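You operate a simulated robot arm through the tools that you are given. There is no shell and no other tool.

The job below is to be done with a simulated robot arm. You get a single attempt, and the scene is never put back.

## Task
Brush the lint off the black sweater and zip it into the blue bag.
Fine: put the brush back on its mat. What is to be rubbed or washed off counts as gone when no trace of it is left.
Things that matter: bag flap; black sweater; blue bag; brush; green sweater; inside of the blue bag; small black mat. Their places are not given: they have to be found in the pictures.

Only the result counts: the job must be done as asked and must still hold three seconds after the hand-in. Knocking over, shifting, dropping, spilling or breaking anything else fails it.

## Robot
A 6-joint arm with a two-finger gripper, fixed in place. Base frame: the origin is at the foot of the arm, x ahead of it, y to its left, z up; the work surface is at about z = 800. Units: mm, degrees, N and s.
Its first joint turns from -166.0 to 166.0 degrees. Payload 3.43 kg.
Tool frame: the origin (TCP) lies between the finger pads and is the grasp point; the fingertips stand 20 mm ahead of it; z points along the fingers, y is the line along which they close. Largest opening 190 mm; the body of the gripper starts 248 mm behind the TCP.
Orientation is told as [roll, pitch, yaw] about the base's x, y, z axes, in that order, counted from this pose: with the fingers straight down and closing along the base's y, the tool's x points along the base's -x, its y along +y and its z along -z.

## Interface
- The arm moves only by the tool send_rows. Its argument "deltas" is a list of rows, each a list of 7 numbers: the shift along the tool's x, y, z in m, then the turn, a rotation vector about the tool's x, y, z in degrees, then the closure, from 0 (fully open) to 1 (shut). In form: [[dx, dy, dz, ax, ay, az, fingers], ...]. A call has 1 to 20 rows; each row shifts and turns the commanded pose from where the row before left it, along the tool's axes as they then stand. A row lasts 0.2 s, in which the tool goes at most 50 mm and 8.6 degrees; a call with a longer step from one row to the next is refused whole, and so is a gripper value outside its range. Where a pose cannot be reached the arm comes as near as it can. A force on the tool above 50 N (or 10 N above the force at the start of the call, whichever is more), or a blocked arm, ends the call early, and 0.2 s more pass. Each finger travels about 153 mm/s and halts on what it meets, pressing with about 23 N; the grip force reading is that of the motor and also rises with nothing between the fingers. The clock runs only during rows and for 0.2 s after the last one: add rows that do not move to give the fingers time. The reply holds the time, the measured pose of the TCP, the force on the tool along the base axes, the opening and the grip force, in the units named above and with some noise, with the torque about the TCP (base axes, N m) and any sound that the robot's microphone picked up.
- Cameras (640 x 400 px; columns grow to the right, rows downward): "scene" is fixed at [49.9, 500.8, 1606]; the picture's right is [-0.82, -0.57, 0.00], its down [-0.37, 0.53, -0.76] and it looks along [0.44, -0.63, -0.64] (base axes); focal length 223 px, centre (320, 200). "wrist" rides on the gripper at [70, -8, -288] in the tool frame; the picture's right is [0.12, 0.99, 0.00], its down [-0.96, 0.11, -0.25] and it looks along [-0.25, 0.03, 0.97] (tool axes); focal length 261 px, centre (320, 200).
- snapshot(camera): a new picture of that camera. No time passes.
- move_column(by): slides the trunk up (or, below 0, down) by that many mm; the arm rides with it, the base frame stays. It gives what a move gives, with no picture.
- locate(camera, pixels): for up to 12 pixels [column, row] of the newest picture of that camera ("zoom" is the newest enlarged one), the place [x, y, z] in the base frame of the surface seen there, good to about 2 mm. No time passes.
- close_up(camera, box): a new picture of the part [left, top, right, bottom] of that camera's present view, enlarged. No time passes.
- sign_off(): hands the job in; it is judged then, once.

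Open the gripper and draw the arm clear of the work before you hand the job in, unless the task says otherwise.

The tools are called after ">>>" by a JSON object that holds its "api" and its "payload". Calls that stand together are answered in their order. send_rows: Moves the arm, as the interface text tells. Its arguments: {"type":"object","properties":{"deltas":{"type":"array"}},"required":["deltas"]} The other tools are called the same way: move_column (by) slides the trunk up or down; snapshot (camera) takes a picture; locate (camera, pixels) gives the place of the surface under pixels of a picture; close_up (camera, box) takes an enlarged picture of a part of a camera's view; sign_off () hands the job in.

At the start:

```text
clock: 0.0
tool_pos: [589.5, -166.2, 1412.3]
ee_rot: [0.0, 0.0, 0.1]
ft_force: [-0.7, -1.0, -0.1]
moment: [-0.01, -0.03, 0.02]
opening: 189.9
finger_force: 0.0
trunk travel left (down, up): [-225.0, 215.0]
```

scene: 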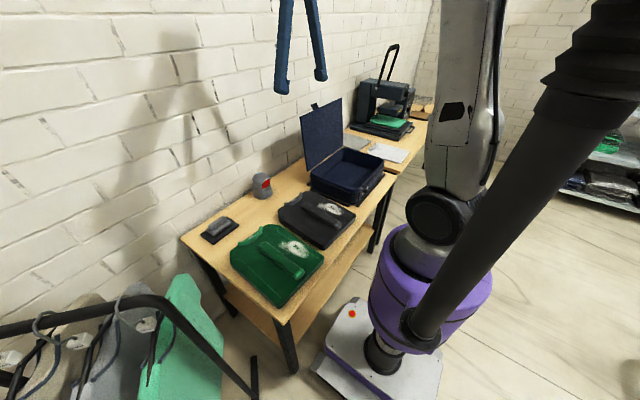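
wrist: 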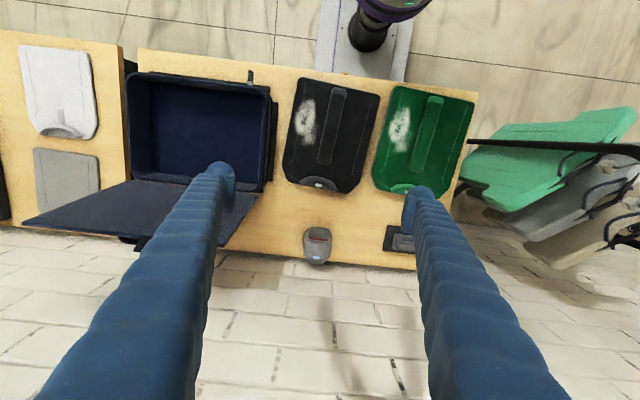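

The pictures show the black sweater (wrist ~330,135), green sweater (~425,140), blue bag (~200,130) and brush on a mat (~405,240). I'll take enlarged pictures to inspect them.

>>> {"api": "close_up", "payload": {"camera": "wrist", "box": [260, 60, 500, 280]}}

>>> {"api": "close_up", "payload": {"camera": "scene", "box": [180, 90, 430, 310]}}

>>> {"api": "close_up", "payload": {"camera": "wrist", "box": [0, 20, 300, 260]}}

```text
1.82 times, centred on (380, 170) of wrist
```

zoom: 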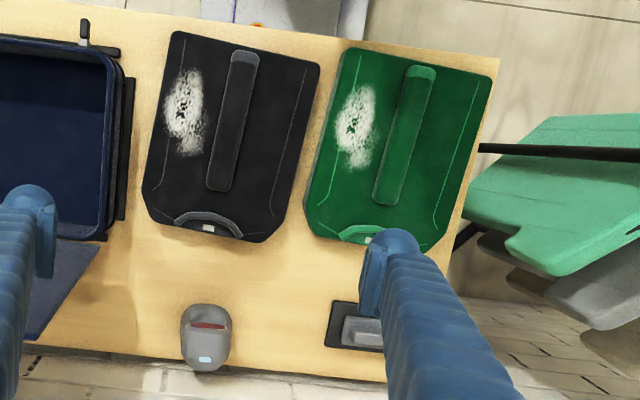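

```text
1.82 times, centred on (305, 200) of scene
```

zoom: 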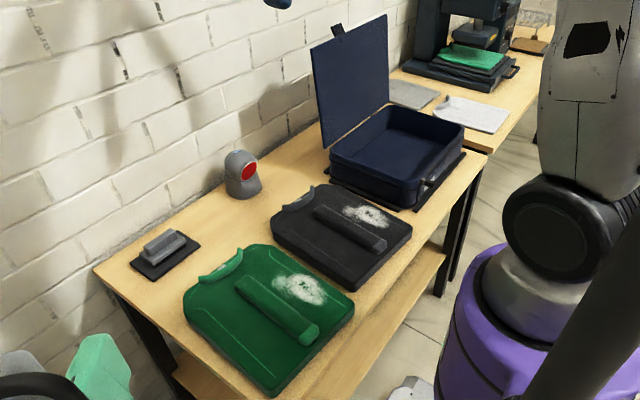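

```text
1.67 times, centred on (150, 140) of wrist
```

zoom: 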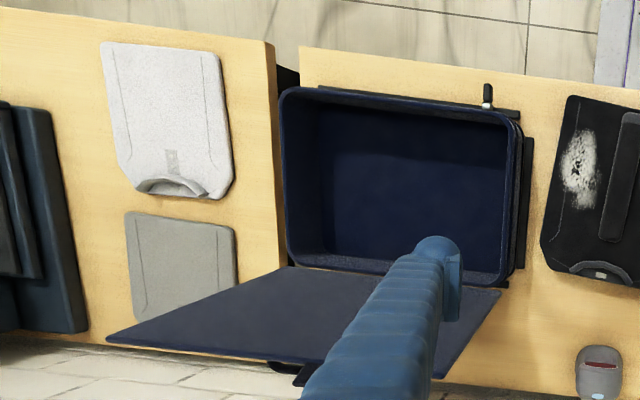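

The sweater carries a raised strip at zoom (235,120) and lint beside it; the bag shows a zip puller near its rim. I'll locate the key points in the wrist and scene pictures.

>>> {"api": "snapshot", "payload": {"camera": "wrist"}}

>>> {"api": "locate", "payload": {"camera": "wrist", "pixels": [[305, 77], [381, 94], [285, 180], [355, 193], [340, 90], [325, 163], [308, 100], [303, 120], [305, 143], [317, 235], [403, 243], [390, 235]]}}

>>> {"api": "locate", "payload": {"camera": "wrist", "pixels": [[127, 74], [270, 92], [132, 178], [266, 187], [200, 130], [250, 74], [250, 82], [274, 130], [25, 222], [222, 245], [200, 84], [273, 185]]}}

>>> {"api": "snapshot", "payload": {"camera": "scene"}}

>>> {"api": "locate", "payload": {"camera": "scene", "pixels": [[302, 114], [340, 98], [309, 170], [342, 146], [315, 106], [312, 178], [354, 196], [384, 178], [369, 192], [219, 227], [219, 222], [265, 188]]}}

```text
taken
```

wrist: 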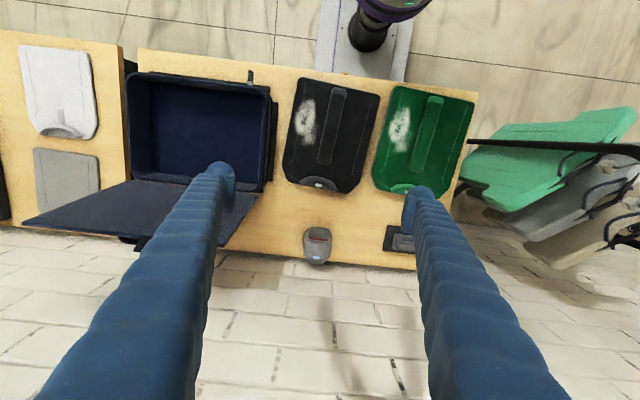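

```text
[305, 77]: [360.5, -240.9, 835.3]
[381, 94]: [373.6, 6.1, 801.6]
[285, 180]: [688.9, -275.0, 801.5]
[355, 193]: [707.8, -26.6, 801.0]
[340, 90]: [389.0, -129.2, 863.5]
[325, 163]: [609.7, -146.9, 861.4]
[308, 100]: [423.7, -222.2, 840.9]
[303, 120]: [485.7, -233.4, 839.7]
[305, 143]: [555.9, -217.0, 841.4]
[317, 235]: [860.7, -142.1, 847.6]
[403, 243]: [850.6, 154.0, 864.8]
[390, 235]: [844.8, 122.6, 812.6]
```

```text
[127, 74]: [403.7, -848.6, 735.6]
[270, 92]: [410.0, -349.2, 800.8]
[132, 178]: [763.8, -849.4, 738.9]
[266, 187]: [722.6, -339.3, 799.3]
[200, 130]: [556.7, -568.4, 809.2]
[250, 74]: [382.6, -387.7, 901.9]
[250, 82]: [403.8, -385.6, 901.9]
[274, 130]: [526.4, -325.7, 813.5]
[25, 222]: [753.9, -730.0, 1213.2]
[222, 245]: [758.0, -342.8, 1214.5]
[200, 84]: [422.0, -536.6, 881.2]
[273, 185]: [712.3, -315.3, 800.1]
```

```text
taken
```

scene: 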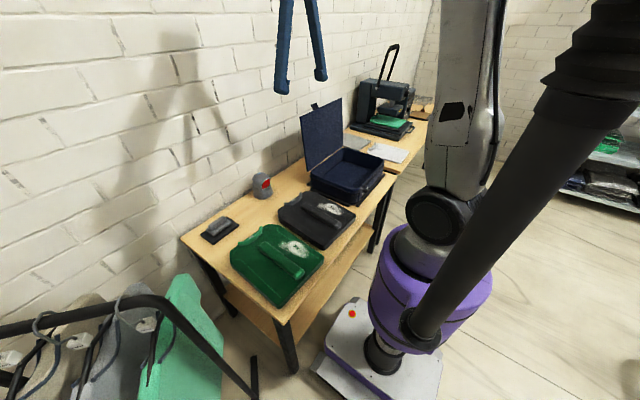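

```text
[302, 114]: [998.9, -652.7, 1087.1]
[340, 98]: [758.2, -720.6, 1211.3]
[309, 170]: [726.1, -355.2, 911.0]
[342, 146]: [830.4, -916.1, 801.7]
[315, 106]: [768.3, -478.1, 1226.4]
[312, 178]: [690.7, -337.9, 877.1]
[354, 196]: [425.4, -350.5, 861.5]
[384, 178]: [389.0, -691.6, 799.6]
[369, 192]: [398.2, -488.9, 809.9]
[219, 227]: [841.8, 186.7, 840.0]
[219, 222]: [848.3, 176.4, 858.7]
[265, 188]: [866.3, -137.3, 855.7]
```

I'll look in more detail at the brush, the zip puller and track, and the lint.

>>> {"api": "close_up", "payload": {"camera": "scene", "box": [190, 200, 250, 250]}}

>>> {"api": "close_up", "payload": {"camera": "scene", "box": [295, 95, 400, 210]}}

>>> {"api": "close_up", "payload": {"camera": "wrist", "box": [120, 60, 290, 200]}}

>>> {"api": "close_up", "payload": {"camera": "wrist", "box": [275, 65, 395, 205]}}

```text
8.00 times, centred on (220, 225) of scene
```

zoom: 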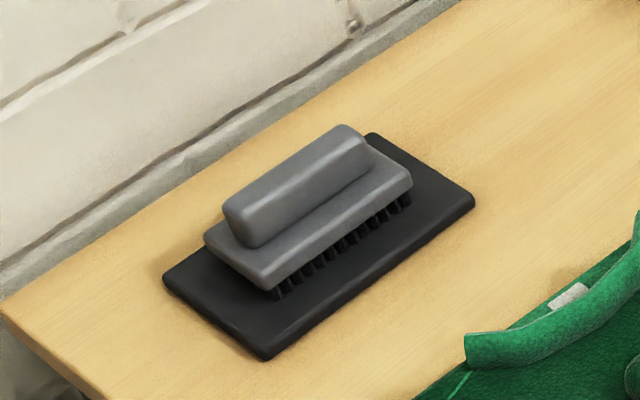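

```text
3.48 times, centred on (348, 152) of scene
```

zoom: 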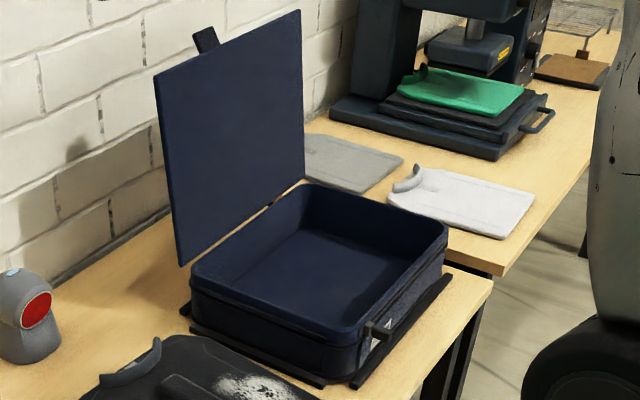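

```text
2.86 times, centred on (205, 130) of wrist
```

zoom: 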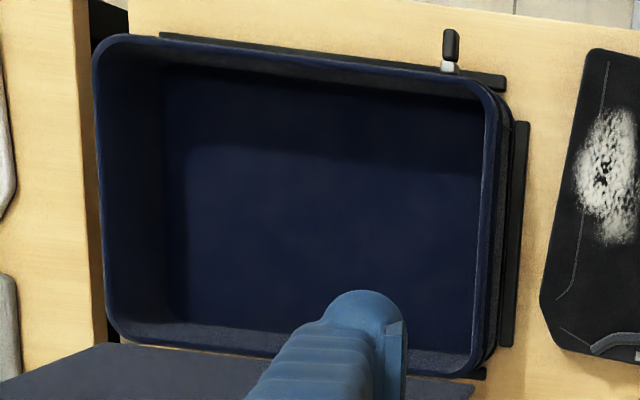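

```text
2.86 times, centred on (335, 135) of wrist
```

zoom: 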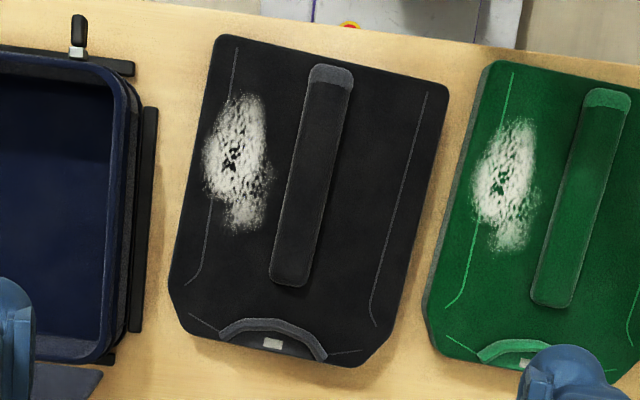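

I'll measure brush handle, plate and mat corners (from the 8x zoom converted to scene pixels), and puller and bag rim points.

>>> {"api": "locate", "payload": {"camera": "scene", "pixels": [[210.0, 226.5], [223.0, 217.2], [217.0, 221.0], [225.3, 219.5], [211.5, 229.5], [218.3, 225.0], [213.6, 234.5], [230.8, 222.8], [201.5, 235], [213.1, 244], [238.6, 225], [226.5, 217.5]]}}

>>> {"api": "locate", "payload": {"camera": "scene", "pixels": [[364.7, 186.0], [364.7, 189.4], [367.5, 187.0], [362.5, 188.0], [356.0, 193.5], [381.5, 165.0], [383.0, 172.0], [345.0, 150.0], [311.5, 173.0], [350.0, 170.0], [360.0, 205.0], [350, 204]]}}

>>> {"api": "locate", "payload": {"camera": "wrist", "pixels": [[250.5, 71.0], [250.5, 78.0], [250.0, 84.0], [244.0, 82.0], [146.0, 74.5], [160.0, 80.0], [128.5, 78.0], [257.0, 91.0], [263.0, 187.0], [255.0, 185.0], [252.0, 90.0], [170.0, 90.0]]}}

>>> {"api": "locate", "payload": {"camera": "wrist", "pixels": [[300, 78], [299, 79], [378, 97], [282, 173], [289, 183], [355, 191], [346.5, 91], [334.0, 91], [319.0, 163], [329, 164], [306, 99], [305, 145]]}}

```text
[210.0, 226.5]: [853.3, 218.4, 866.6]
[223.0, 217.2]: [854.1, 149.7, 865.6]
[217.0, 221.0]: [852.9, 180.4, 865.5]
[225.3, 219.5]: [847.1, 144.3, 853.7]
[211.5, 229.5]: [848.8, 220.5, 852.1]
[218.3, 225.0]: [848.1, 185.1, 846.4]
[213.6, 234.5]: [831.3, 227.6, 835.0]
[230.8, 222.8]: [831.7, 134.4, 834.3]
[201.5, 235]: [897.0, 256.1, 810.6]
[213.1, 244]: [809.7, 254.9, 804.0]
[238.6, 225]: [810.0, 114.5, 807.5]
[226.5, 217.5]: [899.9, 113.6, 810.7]
```

```text
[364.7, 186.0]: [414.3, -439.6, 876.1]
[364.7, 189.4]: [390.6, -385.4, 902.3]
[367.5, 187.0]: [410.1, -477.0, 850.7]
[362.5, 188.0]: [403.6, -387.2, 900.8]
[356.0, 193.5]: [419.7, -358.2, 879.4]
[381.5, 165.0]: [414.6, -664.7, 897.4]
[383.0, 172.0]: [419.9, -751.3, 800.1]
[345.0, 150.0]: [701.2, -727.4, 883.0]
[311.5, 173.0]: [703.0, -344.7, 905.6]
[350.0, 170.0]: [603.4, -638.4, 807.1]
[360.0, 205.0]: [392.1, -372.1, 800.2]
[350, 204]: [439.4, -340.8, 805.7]
```

```text
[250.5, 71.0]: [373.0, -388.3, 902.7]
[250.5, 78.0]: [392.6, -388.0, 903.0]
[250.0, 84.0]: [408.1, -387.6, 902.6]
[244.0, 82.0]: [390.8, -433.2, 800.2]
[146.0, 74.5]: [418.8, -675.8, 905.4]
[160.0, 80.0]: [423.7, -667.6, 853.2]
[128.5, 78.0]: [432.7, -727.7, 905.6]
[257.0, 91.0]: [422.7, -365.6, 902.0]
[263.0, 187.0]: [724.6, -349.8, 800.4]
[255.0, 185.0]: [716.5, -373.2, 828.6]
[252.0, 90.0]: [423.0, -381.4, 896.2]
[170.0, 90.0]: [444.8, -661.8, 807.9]
```

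```text
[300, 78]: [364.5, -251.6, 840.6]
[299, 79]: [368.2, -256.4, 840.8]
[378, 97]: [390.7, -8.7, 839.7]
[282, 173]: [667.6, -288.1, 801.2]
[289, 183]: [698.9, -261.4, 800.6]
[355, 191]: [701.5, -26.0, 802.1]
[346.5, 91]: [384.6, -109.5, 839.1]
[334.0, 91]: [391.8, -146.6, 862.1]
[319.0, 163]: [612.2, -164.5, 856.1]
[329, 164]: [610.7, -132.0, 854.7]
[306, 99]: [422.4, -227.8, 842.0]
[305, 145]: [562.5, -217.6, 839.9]
```

The brush lies along y on its mat (handle ~y 146–222, x ~847–860, top z 866). Before moving I'll check the clothes rack near it and the sweater edge positions.

>>> {"api": "locate", "payload": {"camera": "wrist", "pixels": [[480, 142], [560, 145], [620, 148], [500, 130], [630, 112], [500, 170], [560, 215], [635, 240], [540, 187], [470, 160], [600, 190], [470, 100]]}}

>>> {"api": "locate", "payload": {"camera": "scene", "pixels": [[150, 300], [60, 315], [10, 330], [200, 345], [250, 390], [185, 280], [280, 85], [320, 75], [130, 290], [100, 300], [180, 330], [45, 320]]}}

```text
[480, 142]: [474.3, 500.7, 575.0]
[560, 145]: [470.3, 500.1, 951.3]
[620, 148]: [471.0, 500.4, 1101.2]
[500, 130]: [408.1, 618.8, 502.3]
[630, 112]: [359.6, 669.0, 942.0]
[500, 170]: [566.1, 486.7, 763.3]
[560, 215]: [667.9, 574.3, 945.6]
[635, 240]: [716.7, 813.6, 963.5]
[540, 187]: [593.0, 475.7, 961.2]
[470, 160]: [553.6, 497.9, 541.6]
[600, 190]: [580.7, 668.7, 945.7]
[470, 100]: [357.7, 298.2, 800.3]
```

```text
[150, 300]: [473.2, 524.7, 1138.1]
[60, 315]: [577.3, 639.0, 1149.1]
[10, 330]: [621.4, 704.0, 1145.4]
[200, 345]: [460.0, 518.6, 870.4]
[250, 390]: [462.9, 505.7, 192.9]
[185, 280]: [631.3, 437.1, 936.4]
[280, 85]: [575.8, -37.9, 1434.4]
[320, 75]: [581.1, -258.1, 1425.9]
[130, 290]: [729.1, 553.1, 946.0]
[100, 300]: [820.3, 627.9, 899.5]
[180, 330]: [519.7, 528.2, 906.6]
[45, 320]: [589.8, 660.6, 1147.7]
```

The rack is at y > 430, well clear. I'll move above the brush (854, 182) at z ≈ 1050 in the reference orientation, partly closing the fingers.

>>> {"api": "send_rows", "payload": {"deltas": [[-0.02204, 0.02902, 0.03017, 0, 0, 0, 0.1], [-0.02204, 0.02902, 0.03017, 0, 0, 0, 0.2], [-0.02204, 0.02902, 0.03017, 0, 0, 0, 0.3], [-0.02204, 0.02902, 0.03017, 0, 0, 0, 0.4], [-0.02204, 0.02902, 0.03017, 0, 0, 0, 0.5], [-0.02204, 0.02902, 0.03017, 0, 0, 0, 0.5], [-0.02204, 0.02902, 0.03017, 0, 0, 0, 0.5], [-0.02204, 0.02902, 0.03017, 0, 0, 0, 0.5], [-0.02204, 0.02902, 0.03017, 0, 0, 0, 0.5], [-0.02204, 0.02902, 0.03017, 0, 0, 0, 0.5], [-0.02204, 0.02902, 0.03017, 0, 0, 0, 0.5], [-0.02204, 0.02902, 0.03017, 0, 0, 0, 0.5], [0, 0, 0, 0, 0, 0, 0.5], [0, 0, 0, 0, 0, 0, 0.5]]}}

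>>> {"api": "snapshot", "payload": {"camera": "wrist"}}

```text
clock: 3.0
tool_pos: [856.1, 181.0, 1048.3]
ee_rot: [0.0, 0.0, 0.1]
ft_force: [0.0, -0.6, 0.0]
moment: [0.05, 0.03, -0.01]
opening: 95.2
finger_force: 0.1
trunk travel left (down, up): [-225.0, 215.0]
```

```text
taken
```

wrist: 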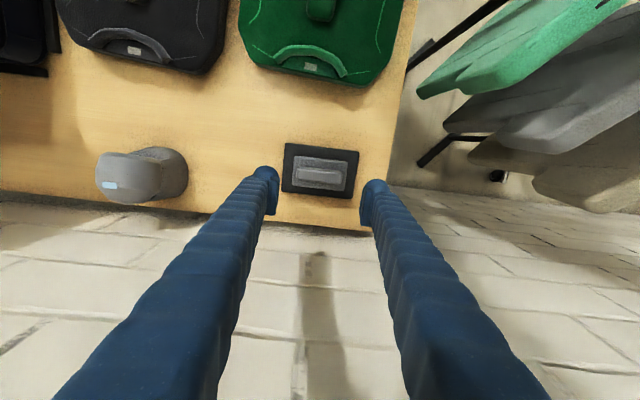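

The hand is over the brush (wrist ~320,172). I'll turn the tool 90° so the fingers close along x across the handle.

>>> {"api": "send_rows", "payload": {"deltas": [[0, 0, 0, 0, 0, 8.182, 0.5], [0, 0, 0, 0, 0, 8.182, 0.5], [0, 0, 0, 0, 0, 8.182, 0.5], [0, 0, 0, 0, 0, 8.182, 0.5], [0, 0, 0, 0, 0, 8.182, 0.5], [0, 0, 0, 0, 0, 8.182, 0.5], [0, 0, 0, 0, 0, 8.182, 0.5], [0, 0, 0, 0, 0, 8.182, 0.5], [0, 0, 0, 0, 0, 8.182, 0.5], [0, 0, 0, 0, 0, 8.182, 0.5], [0, 0, 0, 0, 0, 8.18, 0.5], [0, 0, 0, 0, 0, 0, 0.5], [0, 0, 0, 0, 0, 0, 0.5]]}}

>>> {"api": "snapshot", "payload": {"camera": "wrist"}}

>>> {"api": "close_up", "payload": {"camera": "wrist", "box": [260, 120, 380, 220]}}

```text
clock: 5.8
tool_pos: [852.1, 180.9, 1049.0]
ee_rot: [-0.1, 0.0, -90.0]
ft_force: [-0.2, -0.4, -0.3]
moment: [-0.01, -0.01, 0.03]
opening: 95.2
finger_force: 0.0
trunk travel left (down, up): [-225.0, 215.0]
```

```text
taken
```

wrist: 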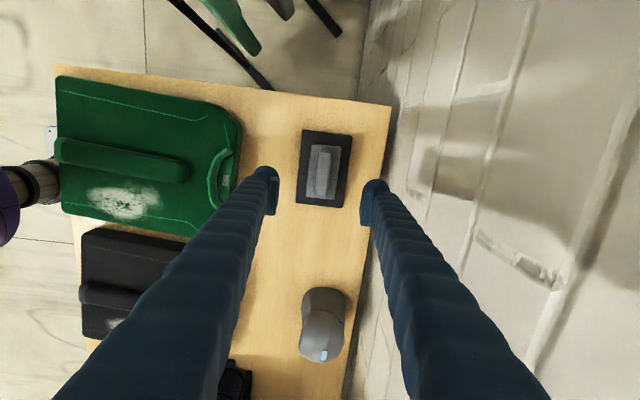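

```text
4.00 times, centred on (320, 170) of wrist
```

zoom: 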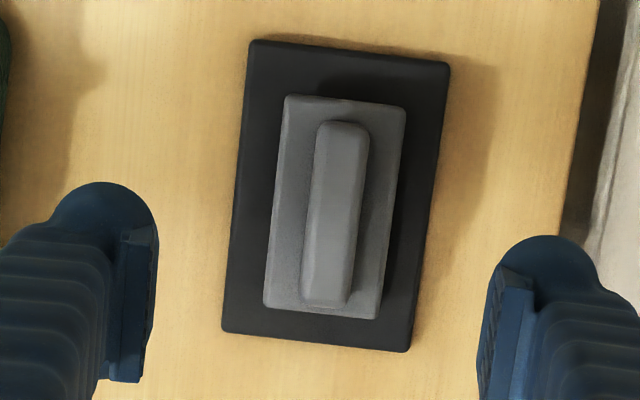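

The turn succeeded. I'll locate handle and plate edges in this zoom to centre the fingers.

>>> {"api": "locate", "payload": {"camera": "zoom", "pixels": [[312, 210], [336, 210], [360, 210], [342, 128], [325, 296], [275, 200], [395, 200], [245, 45], [445, 65], [228, 330], [405, 345], [340, 105]]}}

```text
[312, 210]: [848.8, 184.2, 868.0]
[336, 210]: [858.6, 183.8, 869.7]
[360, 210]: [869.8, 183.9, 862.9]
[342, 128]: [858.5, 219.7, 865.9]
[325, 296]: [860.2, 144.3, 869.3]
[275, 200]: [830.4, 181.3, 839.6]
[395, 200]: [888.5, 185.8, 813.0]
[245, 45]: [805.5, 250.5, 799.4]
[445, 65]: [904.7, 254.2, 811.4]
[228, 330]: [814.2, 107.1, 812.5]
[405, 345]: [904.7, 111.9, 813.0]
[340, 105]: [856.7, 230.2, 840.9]
```

Handle is centred at about (858.5, 182), top z ≈ 868, plate top ≈ 840. I'll descend to TCP z ≈ 863 with the fingertips just above the plate.

>>> {"api": "send_rows", "payload": {"deltas": [[0.001, 0.0064, 0, 0, 0, 0, 0.6], [0, 0, 0.04, 0, 0, 0, 0.6], [0, 0, 0.04, 0, 0, 0, 0.6], [0, 0, 0.04, 0, 0, 0, 0.6], [0, 0, 0.03, 0, 0, 0, 0.6], [0, 0, 0.02, 0, 0, 0, 0.6], [0, 0, 0.014, 0, 0, 0, 0.6], [0, 0, 0, 0, 0, 0, 0.6], [0, 0, 0, 0, 0, 0, 0.6]]}}

>>> {"api": "snapshot", "payload": {"camera": "wrist"}}

>>> {"api": "close_up", "payload": {"camera": "scene", "box": [180, 180, 260, 250]}}

```text
clock: 7.8
tool_pos: [860.5, 184.1, 864.7]
ee_rot: [-0.1, 0.0, -89.9]
ft_force: [0.2, -0.4, 0.0]
moment: [-0.01, 0.0, 0.01]
opening: 75.9
finger_force: 0.2
trunk travel left (down, up): [-225.0, 215.0]
```

```text
taken
```

wrist: 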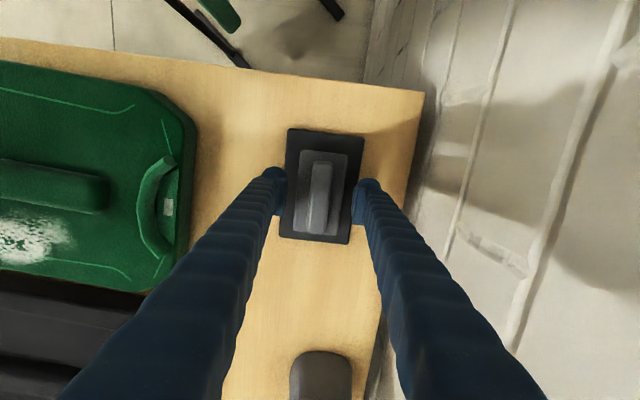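

```text
5.71 times, centred on (220, 215) of scene
```

zoom: 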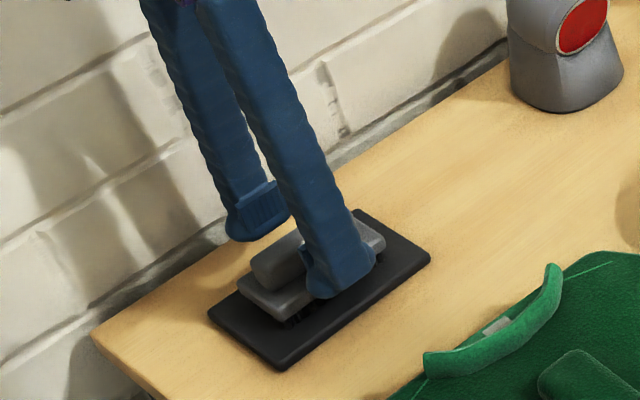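

The fingers straddle the handle. I'll close on it and then check the grip.

>>> {"api": "send_rows", "payload": {"deltas": [[0, 0, 0, 0, 0, 0, 0.75], [0, 0, 0, 0, 0, 0, 0.85], [0, 0, 0, 0, 0, 0, 1.0], [0, 0, 0, 0, 0, 0, 1.0], [0, 0, 0, 0, 0, 0, 1.0], [0, 0, 0, 0, 0, 0, 1.0]]}}

>>> {"api": "close_up", "payload": {"camera": "scene", "box": [180, 180, 260, 250]}}

```text
clock: 9.2
tool_pos: [860.8, 182.5, 864.1]
ee_rot: [-0.1, 0.0, -89.9]
ft_force: [0.3, -0.5, 0.4]
moment: [0.02, 0.03, 0.02]
opening: 22.9
finger_force: 22.8
trunk travel left (down, up): [-225.0, 215.0]
```

```text
5.71 times, centred on (220, 215) of scene
```

zoom: 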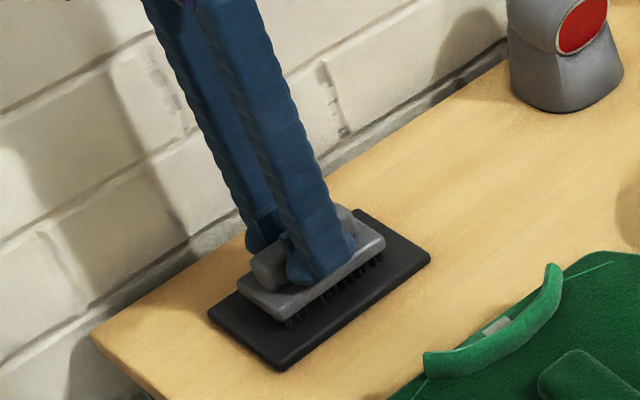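

Grip holds (opening 22.9 mm). I'll lift the brush 120 mm and check that it comes along.

>>> {"api": "send_rows", "payload": {"deltas": [[0, 0, -0.01, 0, 0, 0, 1.0], [0, 0, -0.03, 0, 0, 0, 1.0], [0, 0, -0.04, 0, 0, 0, 1.0], [0, 0, -0.04, 0, 0, 0, 1.0], [0, 0, 0, 0, 0, 0, 1.0], [0, 0, 0, 0, 0, 0, 1.0]]}}

>>> {"api": "snapshot", "payload": {"camera": "scene"}}

>>> {"api": "snapshot", "payload": {"camera": "wrist"}}

```text
clock: 10.6
tool_pos: [859.7, 183.0, 984.9]
ee_rot: [0.0, 0.0, -89.8]
ft_force: [-0.1, 0.0, -0.8]
moment: [0.01, 0.01, -0.02]
opening: 22.6
finger_force: 23.0
trunk travel left (down, up): [-225.0, 215.0]
```

```text
taken
```

scene: 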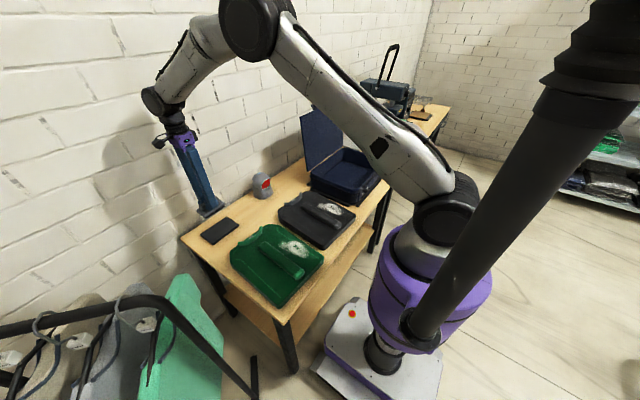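

```text
taken
```

wrist: 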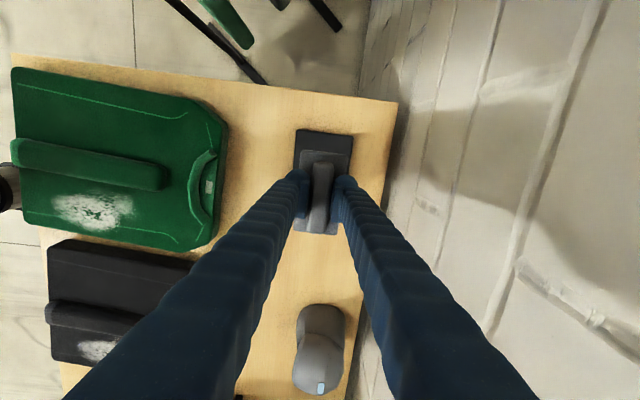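

The brush is up. Before moving over the sweater I'll get accurate lint and strip boundaries from the scene camera.

>>> {"api": "close_up", "payload": {"camera": "scene", "box": [270, 180, 360, 255]}}

```text
5.33 times, centred on (315, 218) of scene
```

zoom: 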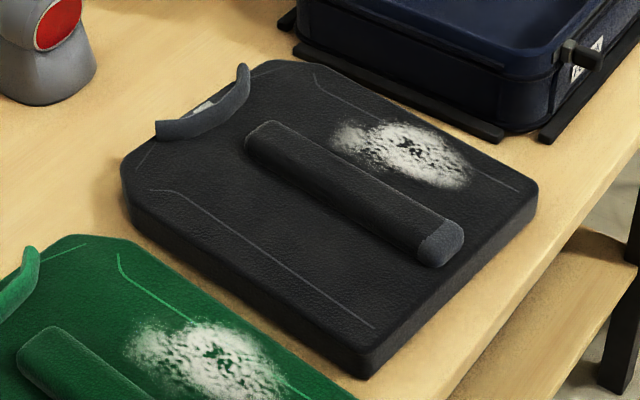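

>>> {"api": "locate", "payload": {"camera": "zoom", "pixels": [[332, 132], [350, 155], [400, 180], [470, 182], [465, 160], [420, 128], [375, 122], [275, 125], [440, 250], [330, 165], [410, 203], [340, 215]]}}

>>> {"api": "locate", "payload": {"camera": "zoom", "pixels": [[360, 350], [530, 200], [130, 165], [280, 65], [360, 372], [135, 205], [245, 75], [160, 125], [445, 220], [300, 60], [535, 190], [515, 225]]}}

```text
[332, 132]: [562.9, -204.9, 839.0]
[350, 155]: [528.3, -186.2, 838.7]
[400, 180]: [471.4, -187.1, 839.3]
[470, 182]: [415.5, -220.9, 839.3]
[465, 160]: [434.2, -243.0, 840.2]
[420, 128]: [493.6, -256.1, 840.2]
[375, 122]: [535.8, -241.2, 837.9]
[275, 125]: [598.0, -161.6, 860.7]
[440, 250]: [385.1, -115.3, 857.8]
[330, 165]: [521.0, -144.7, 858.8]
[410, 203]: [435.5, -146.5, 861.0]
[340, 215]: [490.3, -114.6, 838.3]
```

```text
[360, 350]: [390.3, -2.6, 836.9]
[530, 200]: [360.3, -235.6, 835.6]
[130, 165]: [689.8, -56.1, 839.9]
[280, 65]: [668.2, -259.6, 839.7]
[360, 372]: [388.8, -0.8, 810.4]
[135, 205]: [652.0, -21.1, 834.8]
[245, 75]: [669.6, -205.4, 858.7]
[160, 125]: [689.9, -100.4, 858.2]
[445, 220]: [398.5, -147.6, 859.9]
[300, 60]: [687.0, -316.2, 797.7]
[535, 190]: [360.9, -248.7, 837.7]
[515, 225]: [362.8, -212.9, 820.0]
```

Lint spans x ≈ 415–565, y ≈ -256…-186; in the sweater's frame (yaw ≈ -5.5°) the strip edge is 27 mm from it. I'll turn 5.5° and carry the brush at z ≈ 985 to above the far end of the lint (581, -228).

>>> {"api": "send_rows", "payload": {"deltas": [[0, 0, 0, 0, 0, 5.5, 1.0], [-0.0396, -0.02173, 0, 0, 0, 0, 1.0], [-0.0396, -0.02173, 0, 0, 0, 0, 1.0], [-0.0396, -0.02173, 0, 0, 0, 0, 1.0], [-0.0396, -0.02173, 0, 0, 0, 0, 1.0], [-0.0396, -0.02173, 0, 0, 0, 0, 1.0], [-0.0396, -0.02173, 0, 0, 0, 0, 1.0], [-0.0396, -0.02173, 0, 0, 0, 0, 1.0], [-0.0396, -0.02173, 0, 0, 0, 0, 1.0], [-0.0396, -0.02173, 0, 0, 0, 0, 1.0], [-0.0396, -0.02173, 0, 0, 0, 0, 1.0], [-0.0396, -0.02173, 0, 0, 0, 0, 1.0], [0, 0, 0, 0, 0, 0, 1.0], [0, 0, 0, 0, 0, 0, 1.0]]}}

>>> {"api": "snapshot", "payload": {"camera": "wrist"}}

>>> {"api": "snapshot", "payload": {"camera": "scene"}}

```text
clock: 13.6
tool_pos: [580.8, -228.0, 984.4]
ee_rot: [-0.1, -0.1, -95.3]
ft_force: [-0.1, 0.2, -0.8]
moment: [-0.05, 0.0, 0.0]
opening: 22.7
finger_force: 22.7
trunk travel left (down, up): [-225.0, 215.0]
```

```text
taken
```

wrist: 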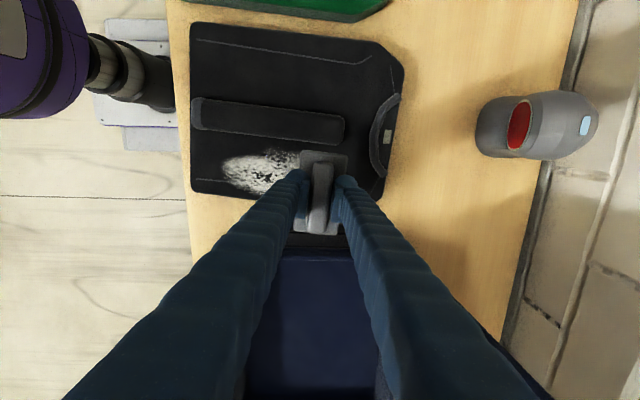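

```text
taken
```

scene: 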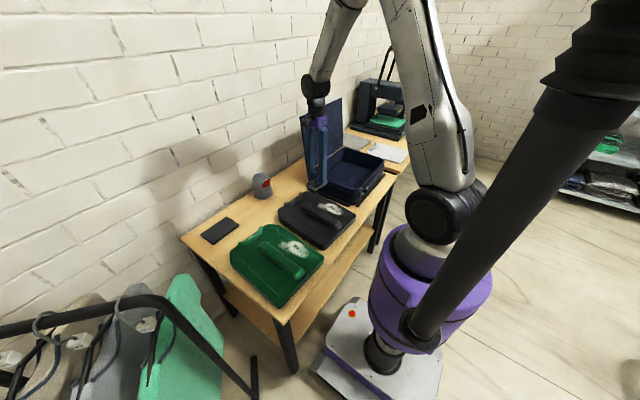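

The brush is above the far end of the lint. I'll descend to about z = 902, then 2 mm steps toward contact near 893.

>>> {"api": "send_rows", "payload": {"deltas": [[0, 0, 0.03, 0, 0, 0, 1.0], [0, 0, 0.03, 0, 0, 0, 1.0], [0, 0, 0.015, 0, 0, 0, 1.0], [0, 0, 0.006, 0, 0, 0, 1.0], [0, 0, 0, 0, 0, 0, 1.0], [0, 0, 0, 0, 0, 0, 1.0]]}}

>>> {"api": "close_up", "payload": {"camera": "scene", "box": [280, 160, 360, 230]}}

```text
clock: 15.0
tool_pos: [581.6, -227.7, 904.2]
ee_rot: [-0.1, -0.1, -95.3]
ft_force: [0.1, -0.6, -0.6]
moment: [-0.02, -0.01, 0.02]
opening: 22.8
finger_force: 23.1
trunk travel left (down, up): [-225.0, 215.0]
```

```text
5.71 times, centred on (320, 195) of scene
```

zoom: 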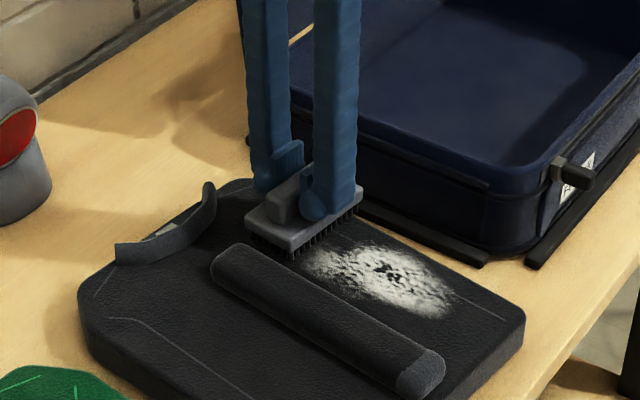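

Bristles hover about 10 mm above the sweater. I'll go down 8 mm in small steps and read the force.

>>> {"api": "send_rows", "payload": {"deltas": [[0, 0, 0.002, 0, 0, 0, 1.0], [0, 0, 0.002, 0, 0, 0, 1.0], [0, 0, 0.002, 0, 0, 0, 1.0], [0, 0, 0.002, 0, 0, 0, 1.0], [0, 0, 0, 0, 0, 0, 1.0], [0, 0, 0, 0, 0, 0, 1.0]]}}

```text
clock: 16.4
tool_pos: [581.3, -229.3, 895.2]
ee_rot: [0.1, 0.0, -95.4]
ft_force: [0.2, 0.2, -0.1]
moment: [-0.01, 0.01, -0.02]
opening: 22.6
finger_force: 23.6
trunk travel left (down, up): [-225.0, 215.0]
```

No contact yet at z ≈ 895. I'll continue 1 mm at a time.

>>> {"api": "send_rows", "payload": {"deltas": [[0, 0, 0.001, 0, 0, 0, 1.0], [0, 0, 0.001, 0, 0, 0, 1.0], [0, 0, 0, 0, 0, 0, 1.0]]}}

>>> {"api": "close_up", "payload": {"camera": "scene", "box": [290, 175, 350, 220]}}

```text
clock: 17.2
tool_pos: [581.5, -228.9, 894.2]
ee_rot: [0.0, 0.1, -95.4]
ft_force: [-0.8, 0.6, -0.2]
moment: [-0.02, 0.02, 0.0]
opening: 23.1
finger_force: 23.1
trunk travel left (down, up): [-225.0, 215.0]
```

```text
8.89 times, centred on (320, 198) of scene
```

zoom: 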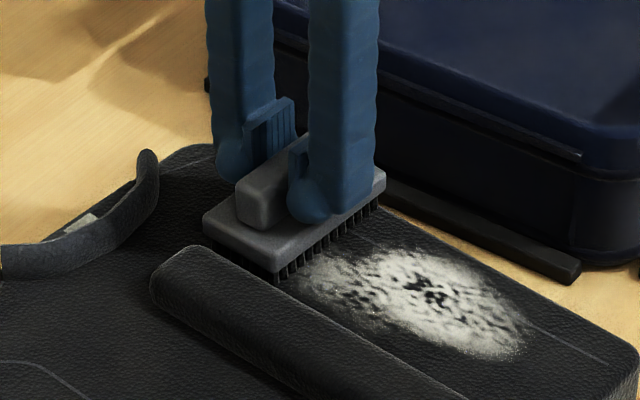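

Bristles nearly touch the fabric. I continue down in 1 mm steps watching for force.

>>> {"api": "send_rows", "payload": {"deltas": [[0, 0, 0.001, 0, 0, 0, 1.0], [0, 0, 0.001, 0, 0, 0, 1.0], [0, 0, 0, 0, 0, 0, 1.0]]}}

```text
clock: 18.0
tool_pos: [580.1, -228.0, 893.3]
ee_rot: [0.1, 0.0, -95.4]
ft_force: [0.1, 2.7, 16.7]
moment: [0.05, 0.01, -0.02]
opening: 22.9
finger_force: 22.9
trunk travel left (down, up): [-225.0, 215.0]
```

Contact at z ≈ 893 with ~17 N. I'll back off 0.8 mm and make a first stroke of 60 mm toward the near end (-u) to see the effect.

>>> {"api": "send_rows", "payload": {"deltas": [[0, 0, -0.0008, 0, 0, 0, 1.0], [0, -0.012, 0, 0, 0, 0, 1.0], [0, -0.012, 0, 0, 0, 0, 1.0], [0, -0.012, 0, 0, 0, 0, 1.0], [0, -0.012, 0, 0, 0, 0, 1.0], [0, -0.012, 0, 0, 0, 0, 1.0], [0, 0, 0, 0, 0, 0, 1.0]]}}

>>> {"api": "close_up", "payload": {"camera": "scene", "box": [270, 165, 370, 240]}}

```text
clock: 19.6
tool_pos: [521.1, -223.1, 893.5]
ee_rot: [-0.1, 0.0, -95.5]
ft_force: [1.4, -0.3, 9.8]
moment: [-0.03, 0.01, 0.06]
opening: 22.9
finger_force: 23.1
trunk travel left (down, up): [-225.0, 215.0]
```

```text
5.33 times, centred on (320, 202) of scene
```

zoom: 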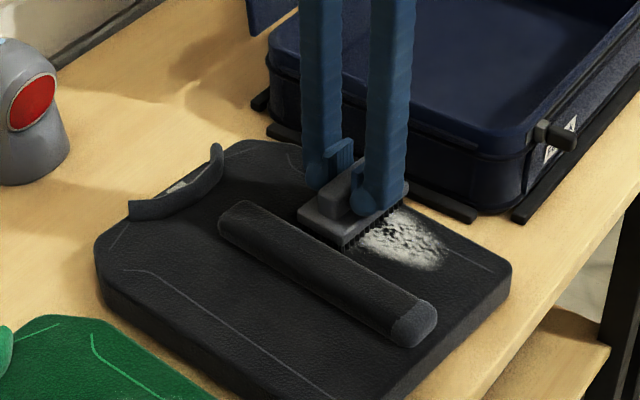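

Lint behind the brush is gone and the force is ~10 N. I'll continue the stroke 120 mm to the near end.

>>> {"api": "send_rows", "payload": {"deltas": [[0, -0.012, 0, 0, 0, 0, 1.0], [0, -0.012, 0, 0, 0, 0, 1.0], [0, -0.012, 0, 0, 0, 0, 1.0], [0, -0.012, 0, 0, 0, 0, 1.0], [0, -0.012, 0, 0, 0, 0, 1.0], [0, -0.012, 0, 0, 0, 0, 1.0], [0, -0.012, 0, 0, 0, 0, 1.0], [0, -0.012, 0, 0, 0, 0, 1.0], [0, -0.012, 0, 0, 0, 0, 1.0], [0, 0, 0, 0, 0, 0, 1.0]]}}

>>> {"api": "close_up", "payload": {"camera": "scene", "box": [270, 165, 370, 240]}}

>>> {"api": "snapshot", "payload": {"camera": "wrist"}}

```text
clock: 21.8
tool_pos: [413.7, -212.3, 892.7]
ee_rot: [-0.1, 0.0, -95.4]
ft_force: [-0.1, 0.3, -0.8]
moment: [0.03, 0.03, 0.01]
opening: 22.9
finger_force: 22.9
trunk travel left (down, up): [-225.0, 215.0]
```

```text
5.33 times, centred on (320, 202) of scene
```

zoom: 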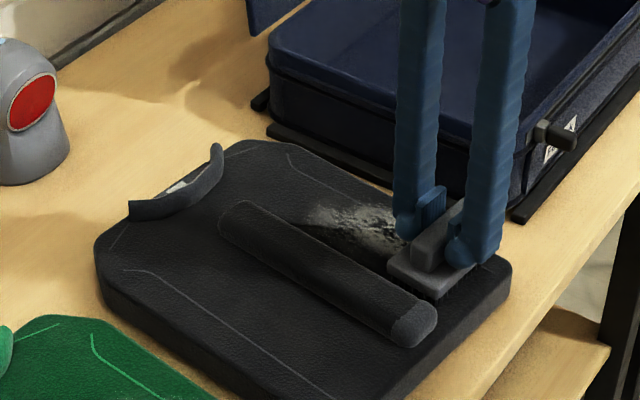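

```text
taken
```

wrist: 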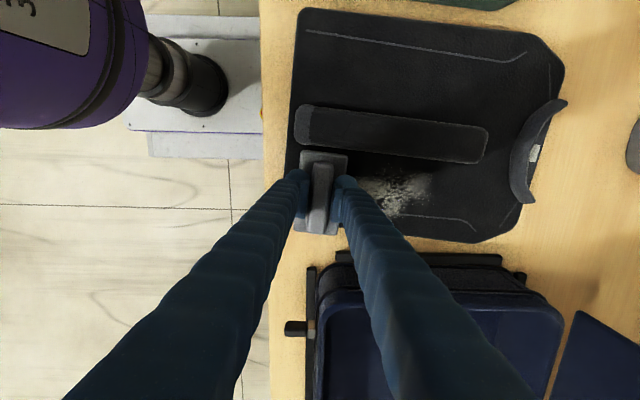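

Lint faded but traces remain, and the force has dropped to zero at the near end (surface lower there). I'll go down 1 mm and stroke back toward the far end.

>>> {"api": "send_rows", "payload": {"deltas": [[0, 0, 0.001, 0, 0, 0, 1.0], [0, 0.012, 0, 0, 0, 0, 1.0], [0, 0.012, 0, 0, 0, 0, 1.0], [0, 0.012, 0, 0, 0, 0, 1.0], [0, 0.012, 0, 0, 0, 0, 1.0], [0, 0, 0, 0, 0, 0, 1.0]]}}

```text
clock: 23.2
tool_pos: [462.0, -217.3, 892.5]
ee_rot: [0.0, 0.0, -95.4]
ft_force: [-7.0, 0.0, 13.4]
moment: [0.05, 0.05, 0.01]
opening: 22.9
finger_force: 22.7
trunk travel left (down, up): [-225.0, 215.0]
```

Good contact (13 N). I'll continue the stroke to the far end and check.

>>> {"api": "send_rows", "payload": {"deltas": [[0, 0.012, 0, 0, 0, 0, 1.0], [0, 0.012, 0, 0, 0, 0, 1.0], [0, 0.012, 0, 0, 0, 0, 1.0], [0, 0.012, 0, 0, 0, 0, 1.0], [0, 0.012, 0, 0, 0, 0, 1.0], [0, 0.012, 0, 0, 0, 0, 1.0], [0, 0.012, 0, 0, 0, 0, 1.0], [0, 0.012, 0, 0, 0, 0, 1.0], [0, 0.012, 0, 0, 0, 0, 1.0], [0, 0, 0, 0, 0, 0, 1.0]]}}

>>> {"api": "close_up", "payload": {"camera": "scene", "box": [270, 165, 370, 240]}}

>>> {"api": "snapshot", "payload": {"camera": "wrist"}}

```text
clock: 25.4
tool_pos: [568.3, -227.6, 891.9]
ee_rot: [0.0, 0.0, -95.4]
ft_force: [-5.0, 0.2, 9.5]
moment: [0.01, 0.04, 0.0]
opening: 22.7
finger_force: 23.1
trunk travel left (down, up): [-225.0, 215.0]
```

```text
5.33 times, centred on (320, 202) of scene
```

zoom: 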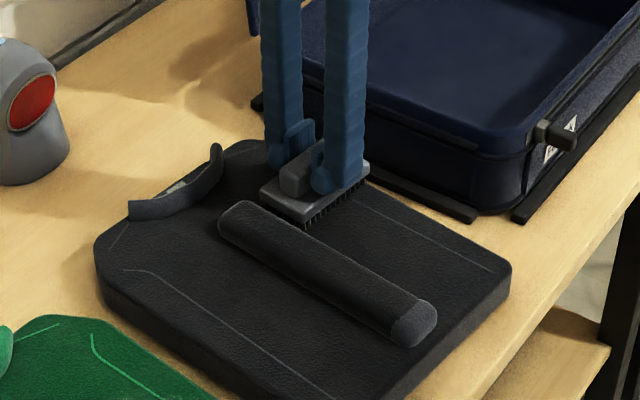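

```text
taken
```

wrist: 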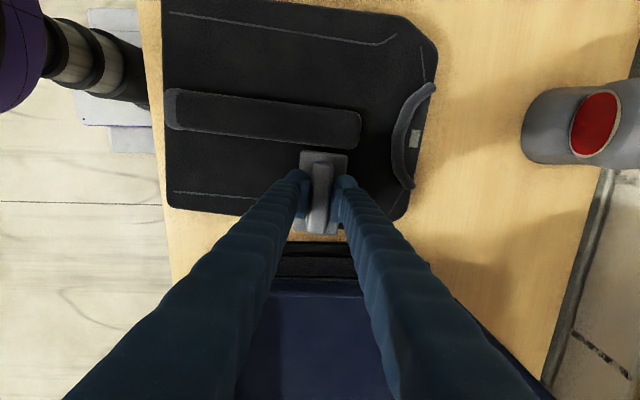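

The patch looks clean. I'll do one more pass to the near end for safety, then lift to inspect.

>>> {"api": "send_rows", "payload": {"deltas": [[0, 0.01, 0, 0, 0, 0, 1.0], [0, 0.01, 0, 0, 0, 0, 1.0], [0, -0.013, 0, 0, 0, 0, 1.0], [0, -0.013, 0, 0, 0, 0, 1.0], [0, -0.013, 0, 0, 0, 0, 1.0], [0, -0.013, 0, 0, 0, 0, 1.0], [0, -0.013, 0, 0, 0, 0, 1.0], [0, -0.013, 0, 0, 0, 0, 1.0], [0, -0.013, 0, 0, 0, 0, 1.0], [0, -0.013, 0, 0, 0, 0, 1.0], [0, -0.013, 0, 0, 0, 0, 1.0], [0, -0.013, 0, 0, 0, 0, 1.0], [0, -0.013, 0, 0, 0, 0, 1.0], [0, -0.013, 0, 0, 0, 0, 1.0], [0, -0.013, 0, 0, 0, 0, 1.0], [0, 0, 0, 0, 0, 0, 1.0]]}}

>>> {"api": "close_up", "payload": {"camera": "wrist", "box": [250, 0, 590, 250]}}

```text
clock: 28.8
tool_pos: [419.0, -213.1, 892.3]
ee_rot: [-0.1, 0.0, -95.4]
ft_force: [4.7, -1.7, 16.1]
moment: [-0.15, -0.02, 0.02]
opening: 22.7
finger_force: 23.4
trunk travel left (down, up): [-225.0, 215.0]
```

```text
1.60 times, centred on (420, 125) of wrist
```

zoom: 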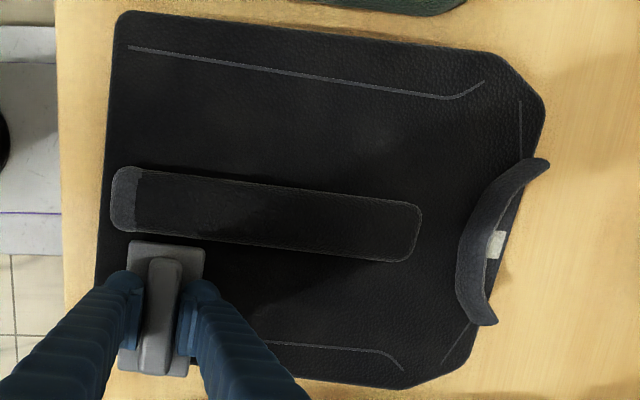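

No lint visible. I'll lift the brush 100 mm and inspect the whole sweater from the scene camera.

>>> {"api": "send_rows", "payload": {"deltas": [[0, 0, -0.02, 0, 0, 0, 1.0], [0, 0, -0.04, 0, 0, 0, 1.0], [0, 0, -0.04, 0, 0, 0, 1.0], [0, 0, 0, 0, 0, 0, 1.0]]}}

>>> {"api": "close_up", "payload": {"camera": "wrist", "box": [250, 0, 590, 250]}}

>>> {"api": "close_up", "payload": {"camera": "scene", "box": [270, 180, 360, 255]}}

```text
clock: 29.8
tool_pos: [420.3, -212.3, 992.1]
ee_rot: [0.0, 0.1, -95.3]
ft_force: [0.0, 0.3, -1.5]
moment: [-0.05, 0.0, -0.03]
opening: 22.8
finger_force: 23.2
trunk travel left (down, up): [-225.0, 215.0]
```

```text
1.60 times, centred on (420, 125) of wrist
```

zoom: 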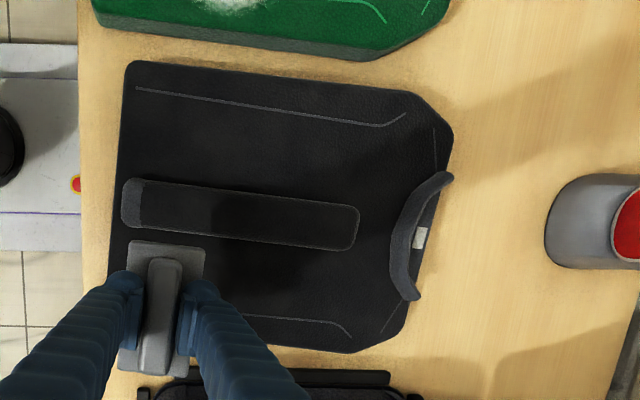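

```text
5.33 times, centred on (315, 218) of scene
```

zoom: 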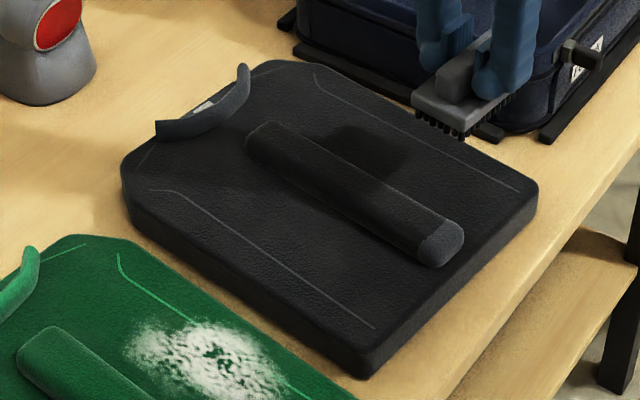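

The black sweater seems clean and unmoved. One more closer look at the former lint area for faint traces.

>>> {"api": "close_up", "payload": {"camera": "scene", "box": [312, 195, 357, 225]}}

>>> {"api": "close_up", "payload": {"camera": "wrist", "box": [340, 120, 480, 220]}}

```text
13.33 times, centred on (334, 210) of scene
```

zoom: 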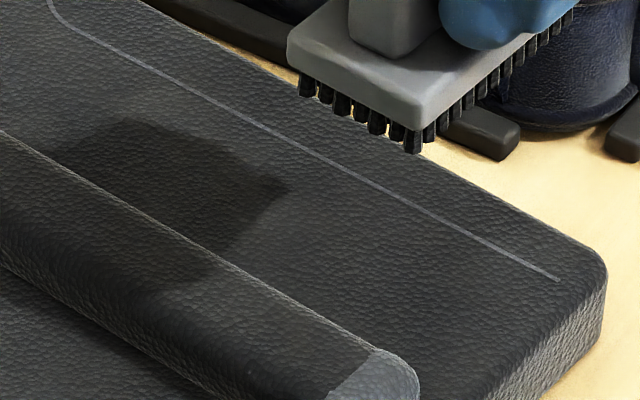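

```text
4.00 times, centred on (410, 170) of wrist
```

zoom: 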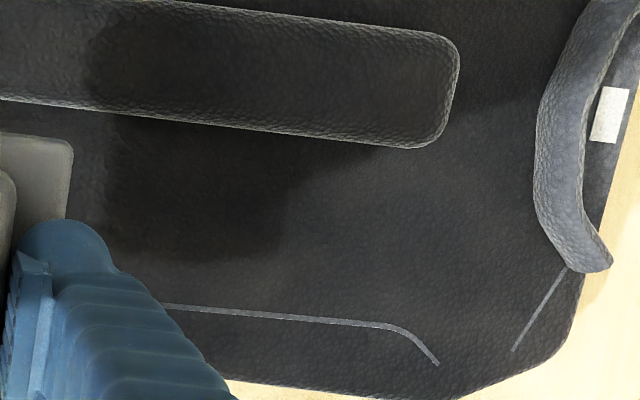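

All clean. I'll carry the brush back above its mat at (860, 183) and turn back 5.5°.

>>> {"api": "send_rows", "payload": {"deltas": [[0.03351, 0.03076, 0, 0, 0, 0, 1.0], [0.03351, 0.03076, 0, 0, 0, 0, 1.0], [0.03351, 0.03076, 0, 0, 0, 0, 1.0], [0.03351, 0.03076, 0, 0, 0, 0, 1.0], [0.03351, 0.03076, 0, 0, 0, 0, 1.0], [0.03351, 0.03076, 0, 0, 0, 0, 1.0], [0.03351, 0.03076, 0, 0, 0, 0, 1.0], [0.03351, 0.03076, 0, 0, 0, 0, 1.0], [0.03351, 0.03076, 0, 0, 0, 0, 1.0], [0.03351, 0.03076, 0, 0, 0, 0, 1.0], [0.03351, 0.03076, 0, 0, 0, 0, 1.0], [0.03351, 0.03076, 0, 0, 0, 0, 1.0], [0.03351, 0.03076, 0, 0, 0, 0, 1.0], [0, 0, 0, 0, 0, -5.5, 1.0], [0, 0, 0, 0, 0, 0, 1.0], [0, 0, 0, 0, 0, 0, 1.0]]}}

>>> {"api": "close_up", "payload": {"camera": "scene", "box": [180, 180, 260, 250]}}

>>> {"api": "snapshot", "payload": {"camera": "wrist"}}

```text
clock: 33.2
tool_pos: [861.2, 183.4, 990.7]
ee_rot: [0.0, 0.0, -89.9]
ft_force: [1.2, -1.1, -0.9]
moment: [-0.04, 0.04, 0.0]
opening: 22.9
finger_force: 23.4
trunk travel left (down, up): [-225.0, 215.0]
```

```text
5.71 times, centred on (220, 215) of scene
```

zoom: 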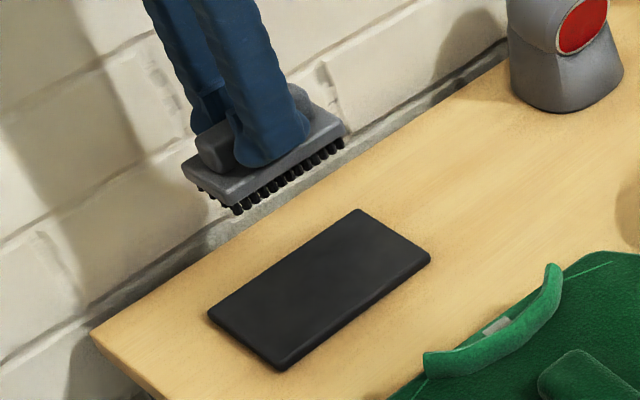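

```text
taken
```

wrist: 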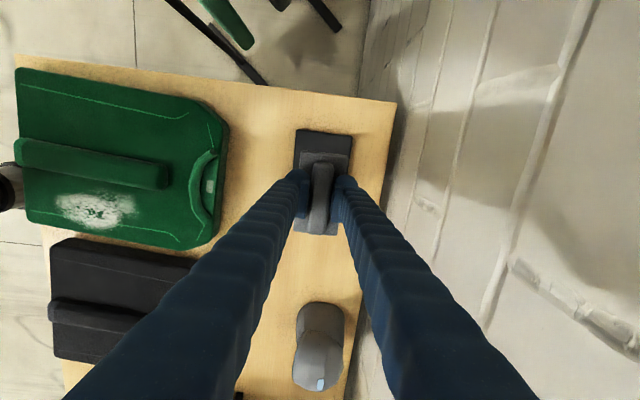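

The brush hangs directly above the mat. I'll lower 120 mm, then feel for contact.

>>> {"api": "send_rows", "payload": {"deltas": [[0, 0, 0.04, 0, 0, 0, 1.0], [0, 0, 0.04, 0, 0, 0, 1.0], [0, 0, 0.03, 0, 0, 0, 1.0], [0, 0, 0.01, 0, 0, 0, 1.0], [0, 0, 0, 0, 0, 0, 1.0], [0, 0, 0, 0, 0, 0, 1.0]]}}

>>> {"api": "send_rows", "payload": {"deltas": [[0, 0, 0.002, 0, 0, 0, 1.0], [0, 0, 0.001, 0, 0, 0, 1.0], [0, 0, 0, 0, 0, 0, 1.0]]}}

```text
clock: 34.6
tool_pos: [859.8, 182.9, 870.7]
ee_rot: [-0.1, 0.0, -89.9]
ft_force: [0.3, 0.1, -1.3]
moment: [0.0, 0.0, -0.03]
opening: 22.7
finger_force: 22.8
trunk travel left (down, up): [-225.0, 215.0]
```

```text
clock: 35.4
tool_pos: [861.2, 181.8, 867.9]
ee_rot: [-0.1, 0.1, -89.9]
ft_force: [0.9, 0.0, -1.5]
moment: [0.02, 0.0, 0.03]
opening: 22.5
finger_force: 23.0
trunk travel left (down, up): [-225.0, 215.0]
```

No contact at z ≈ 868; I go on down 1 mm at a time.

>>> {"api": "send_rows", "payload": {"deltas": [[0, 0, 0.001, 0, 0, 0, 1.0], [0, 0, 0.001, 0, 0, 0, 1.0], [0, 0, 0, 0, 0, 0, 1.0]]}}

>>> {"api": "send_rows", "payload": {"deltas": [[0, 0, 0.001, 0, 0, 0, 1.0], [0, 0, 0, 0, 0, 0, 1.0]]}}

>>> {"api": "close_up", "payload": {"camera": "scene", "box": [190, 190, 250, 240]}}

```text
clock: 36.2
tool_pos: [860.4, 181.7, 867.2]
ee_rot: [0.0, 0.0, -89.9]
ft_force: [-0.8, -0.1, -1.0]
moment: [-0.02, 0.01, -0.02]
opening: 22.8
finger_force: 23.1
trunk travel left (down, up): [-225.0, 215.0]
```

```text
clock: 36.8
tool_pos: [860.9, 181.7, 865.1]
ee_rot: [-0.1, 0.0, -89.9]
ft_force: [0.0, -0.6, -1.7]
moment: [0.01, -0.03, 0.01]
opening: 22.8
finger_force: 23.1
trunk travel left (down, up): [-225.0, 215.0]
```

```text
8.00 times, centred on (220, 215) of scene
```

zoom: 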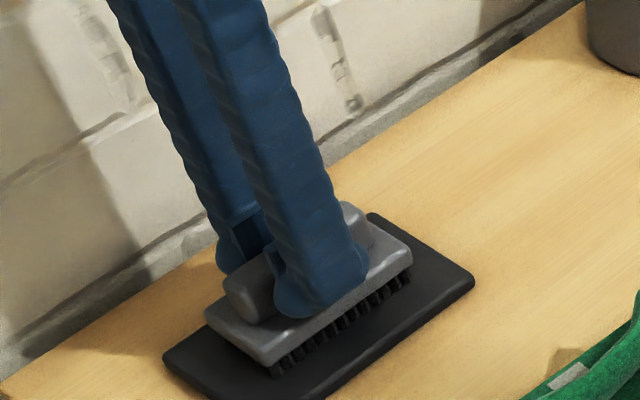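

Bristles are just above the mat; I'll continue 1 mm steps until the force rises.

>>> {"api": "send_rows", "payload": {"deltas": [[0, 0, 0.001, 0, 0, 0, 1.0], [0, 0, 0, 0, 0, 0, 1.0]]}}

>>> {"api": "send_rows", "payload": {"deltas": [[0, 0, 0.0006, 0, 0, 0, 1.0], [0, 0, 0, 0, 0, 0, 1.0]]}}

```text
clock: 37.4
tool_pos: [861.7, 182.7, 864.4]
ee_rot: [0.0, -0.1, -89.9]
ft_force: [0.7, -0.1, -1.3]
moment: [0.0, -0.03, 0.04]
opening: 22.5
finger_force: 22.9
trunk travel left (down, up): [-225.0, 215.0]
```

```text
clock: 38.0
tool_pos: [859.7, 182.2, 863.7]
ee_rot: [-0.1, 0.0, -89.9]
ft_force: [0.2, 0.8, 1.6]
moment: [-0.04, 0.05, 0.01]
opening: 22.9
finger_force: 22.5
trunk travel left (down, up): [-225.0, 215.0]
```

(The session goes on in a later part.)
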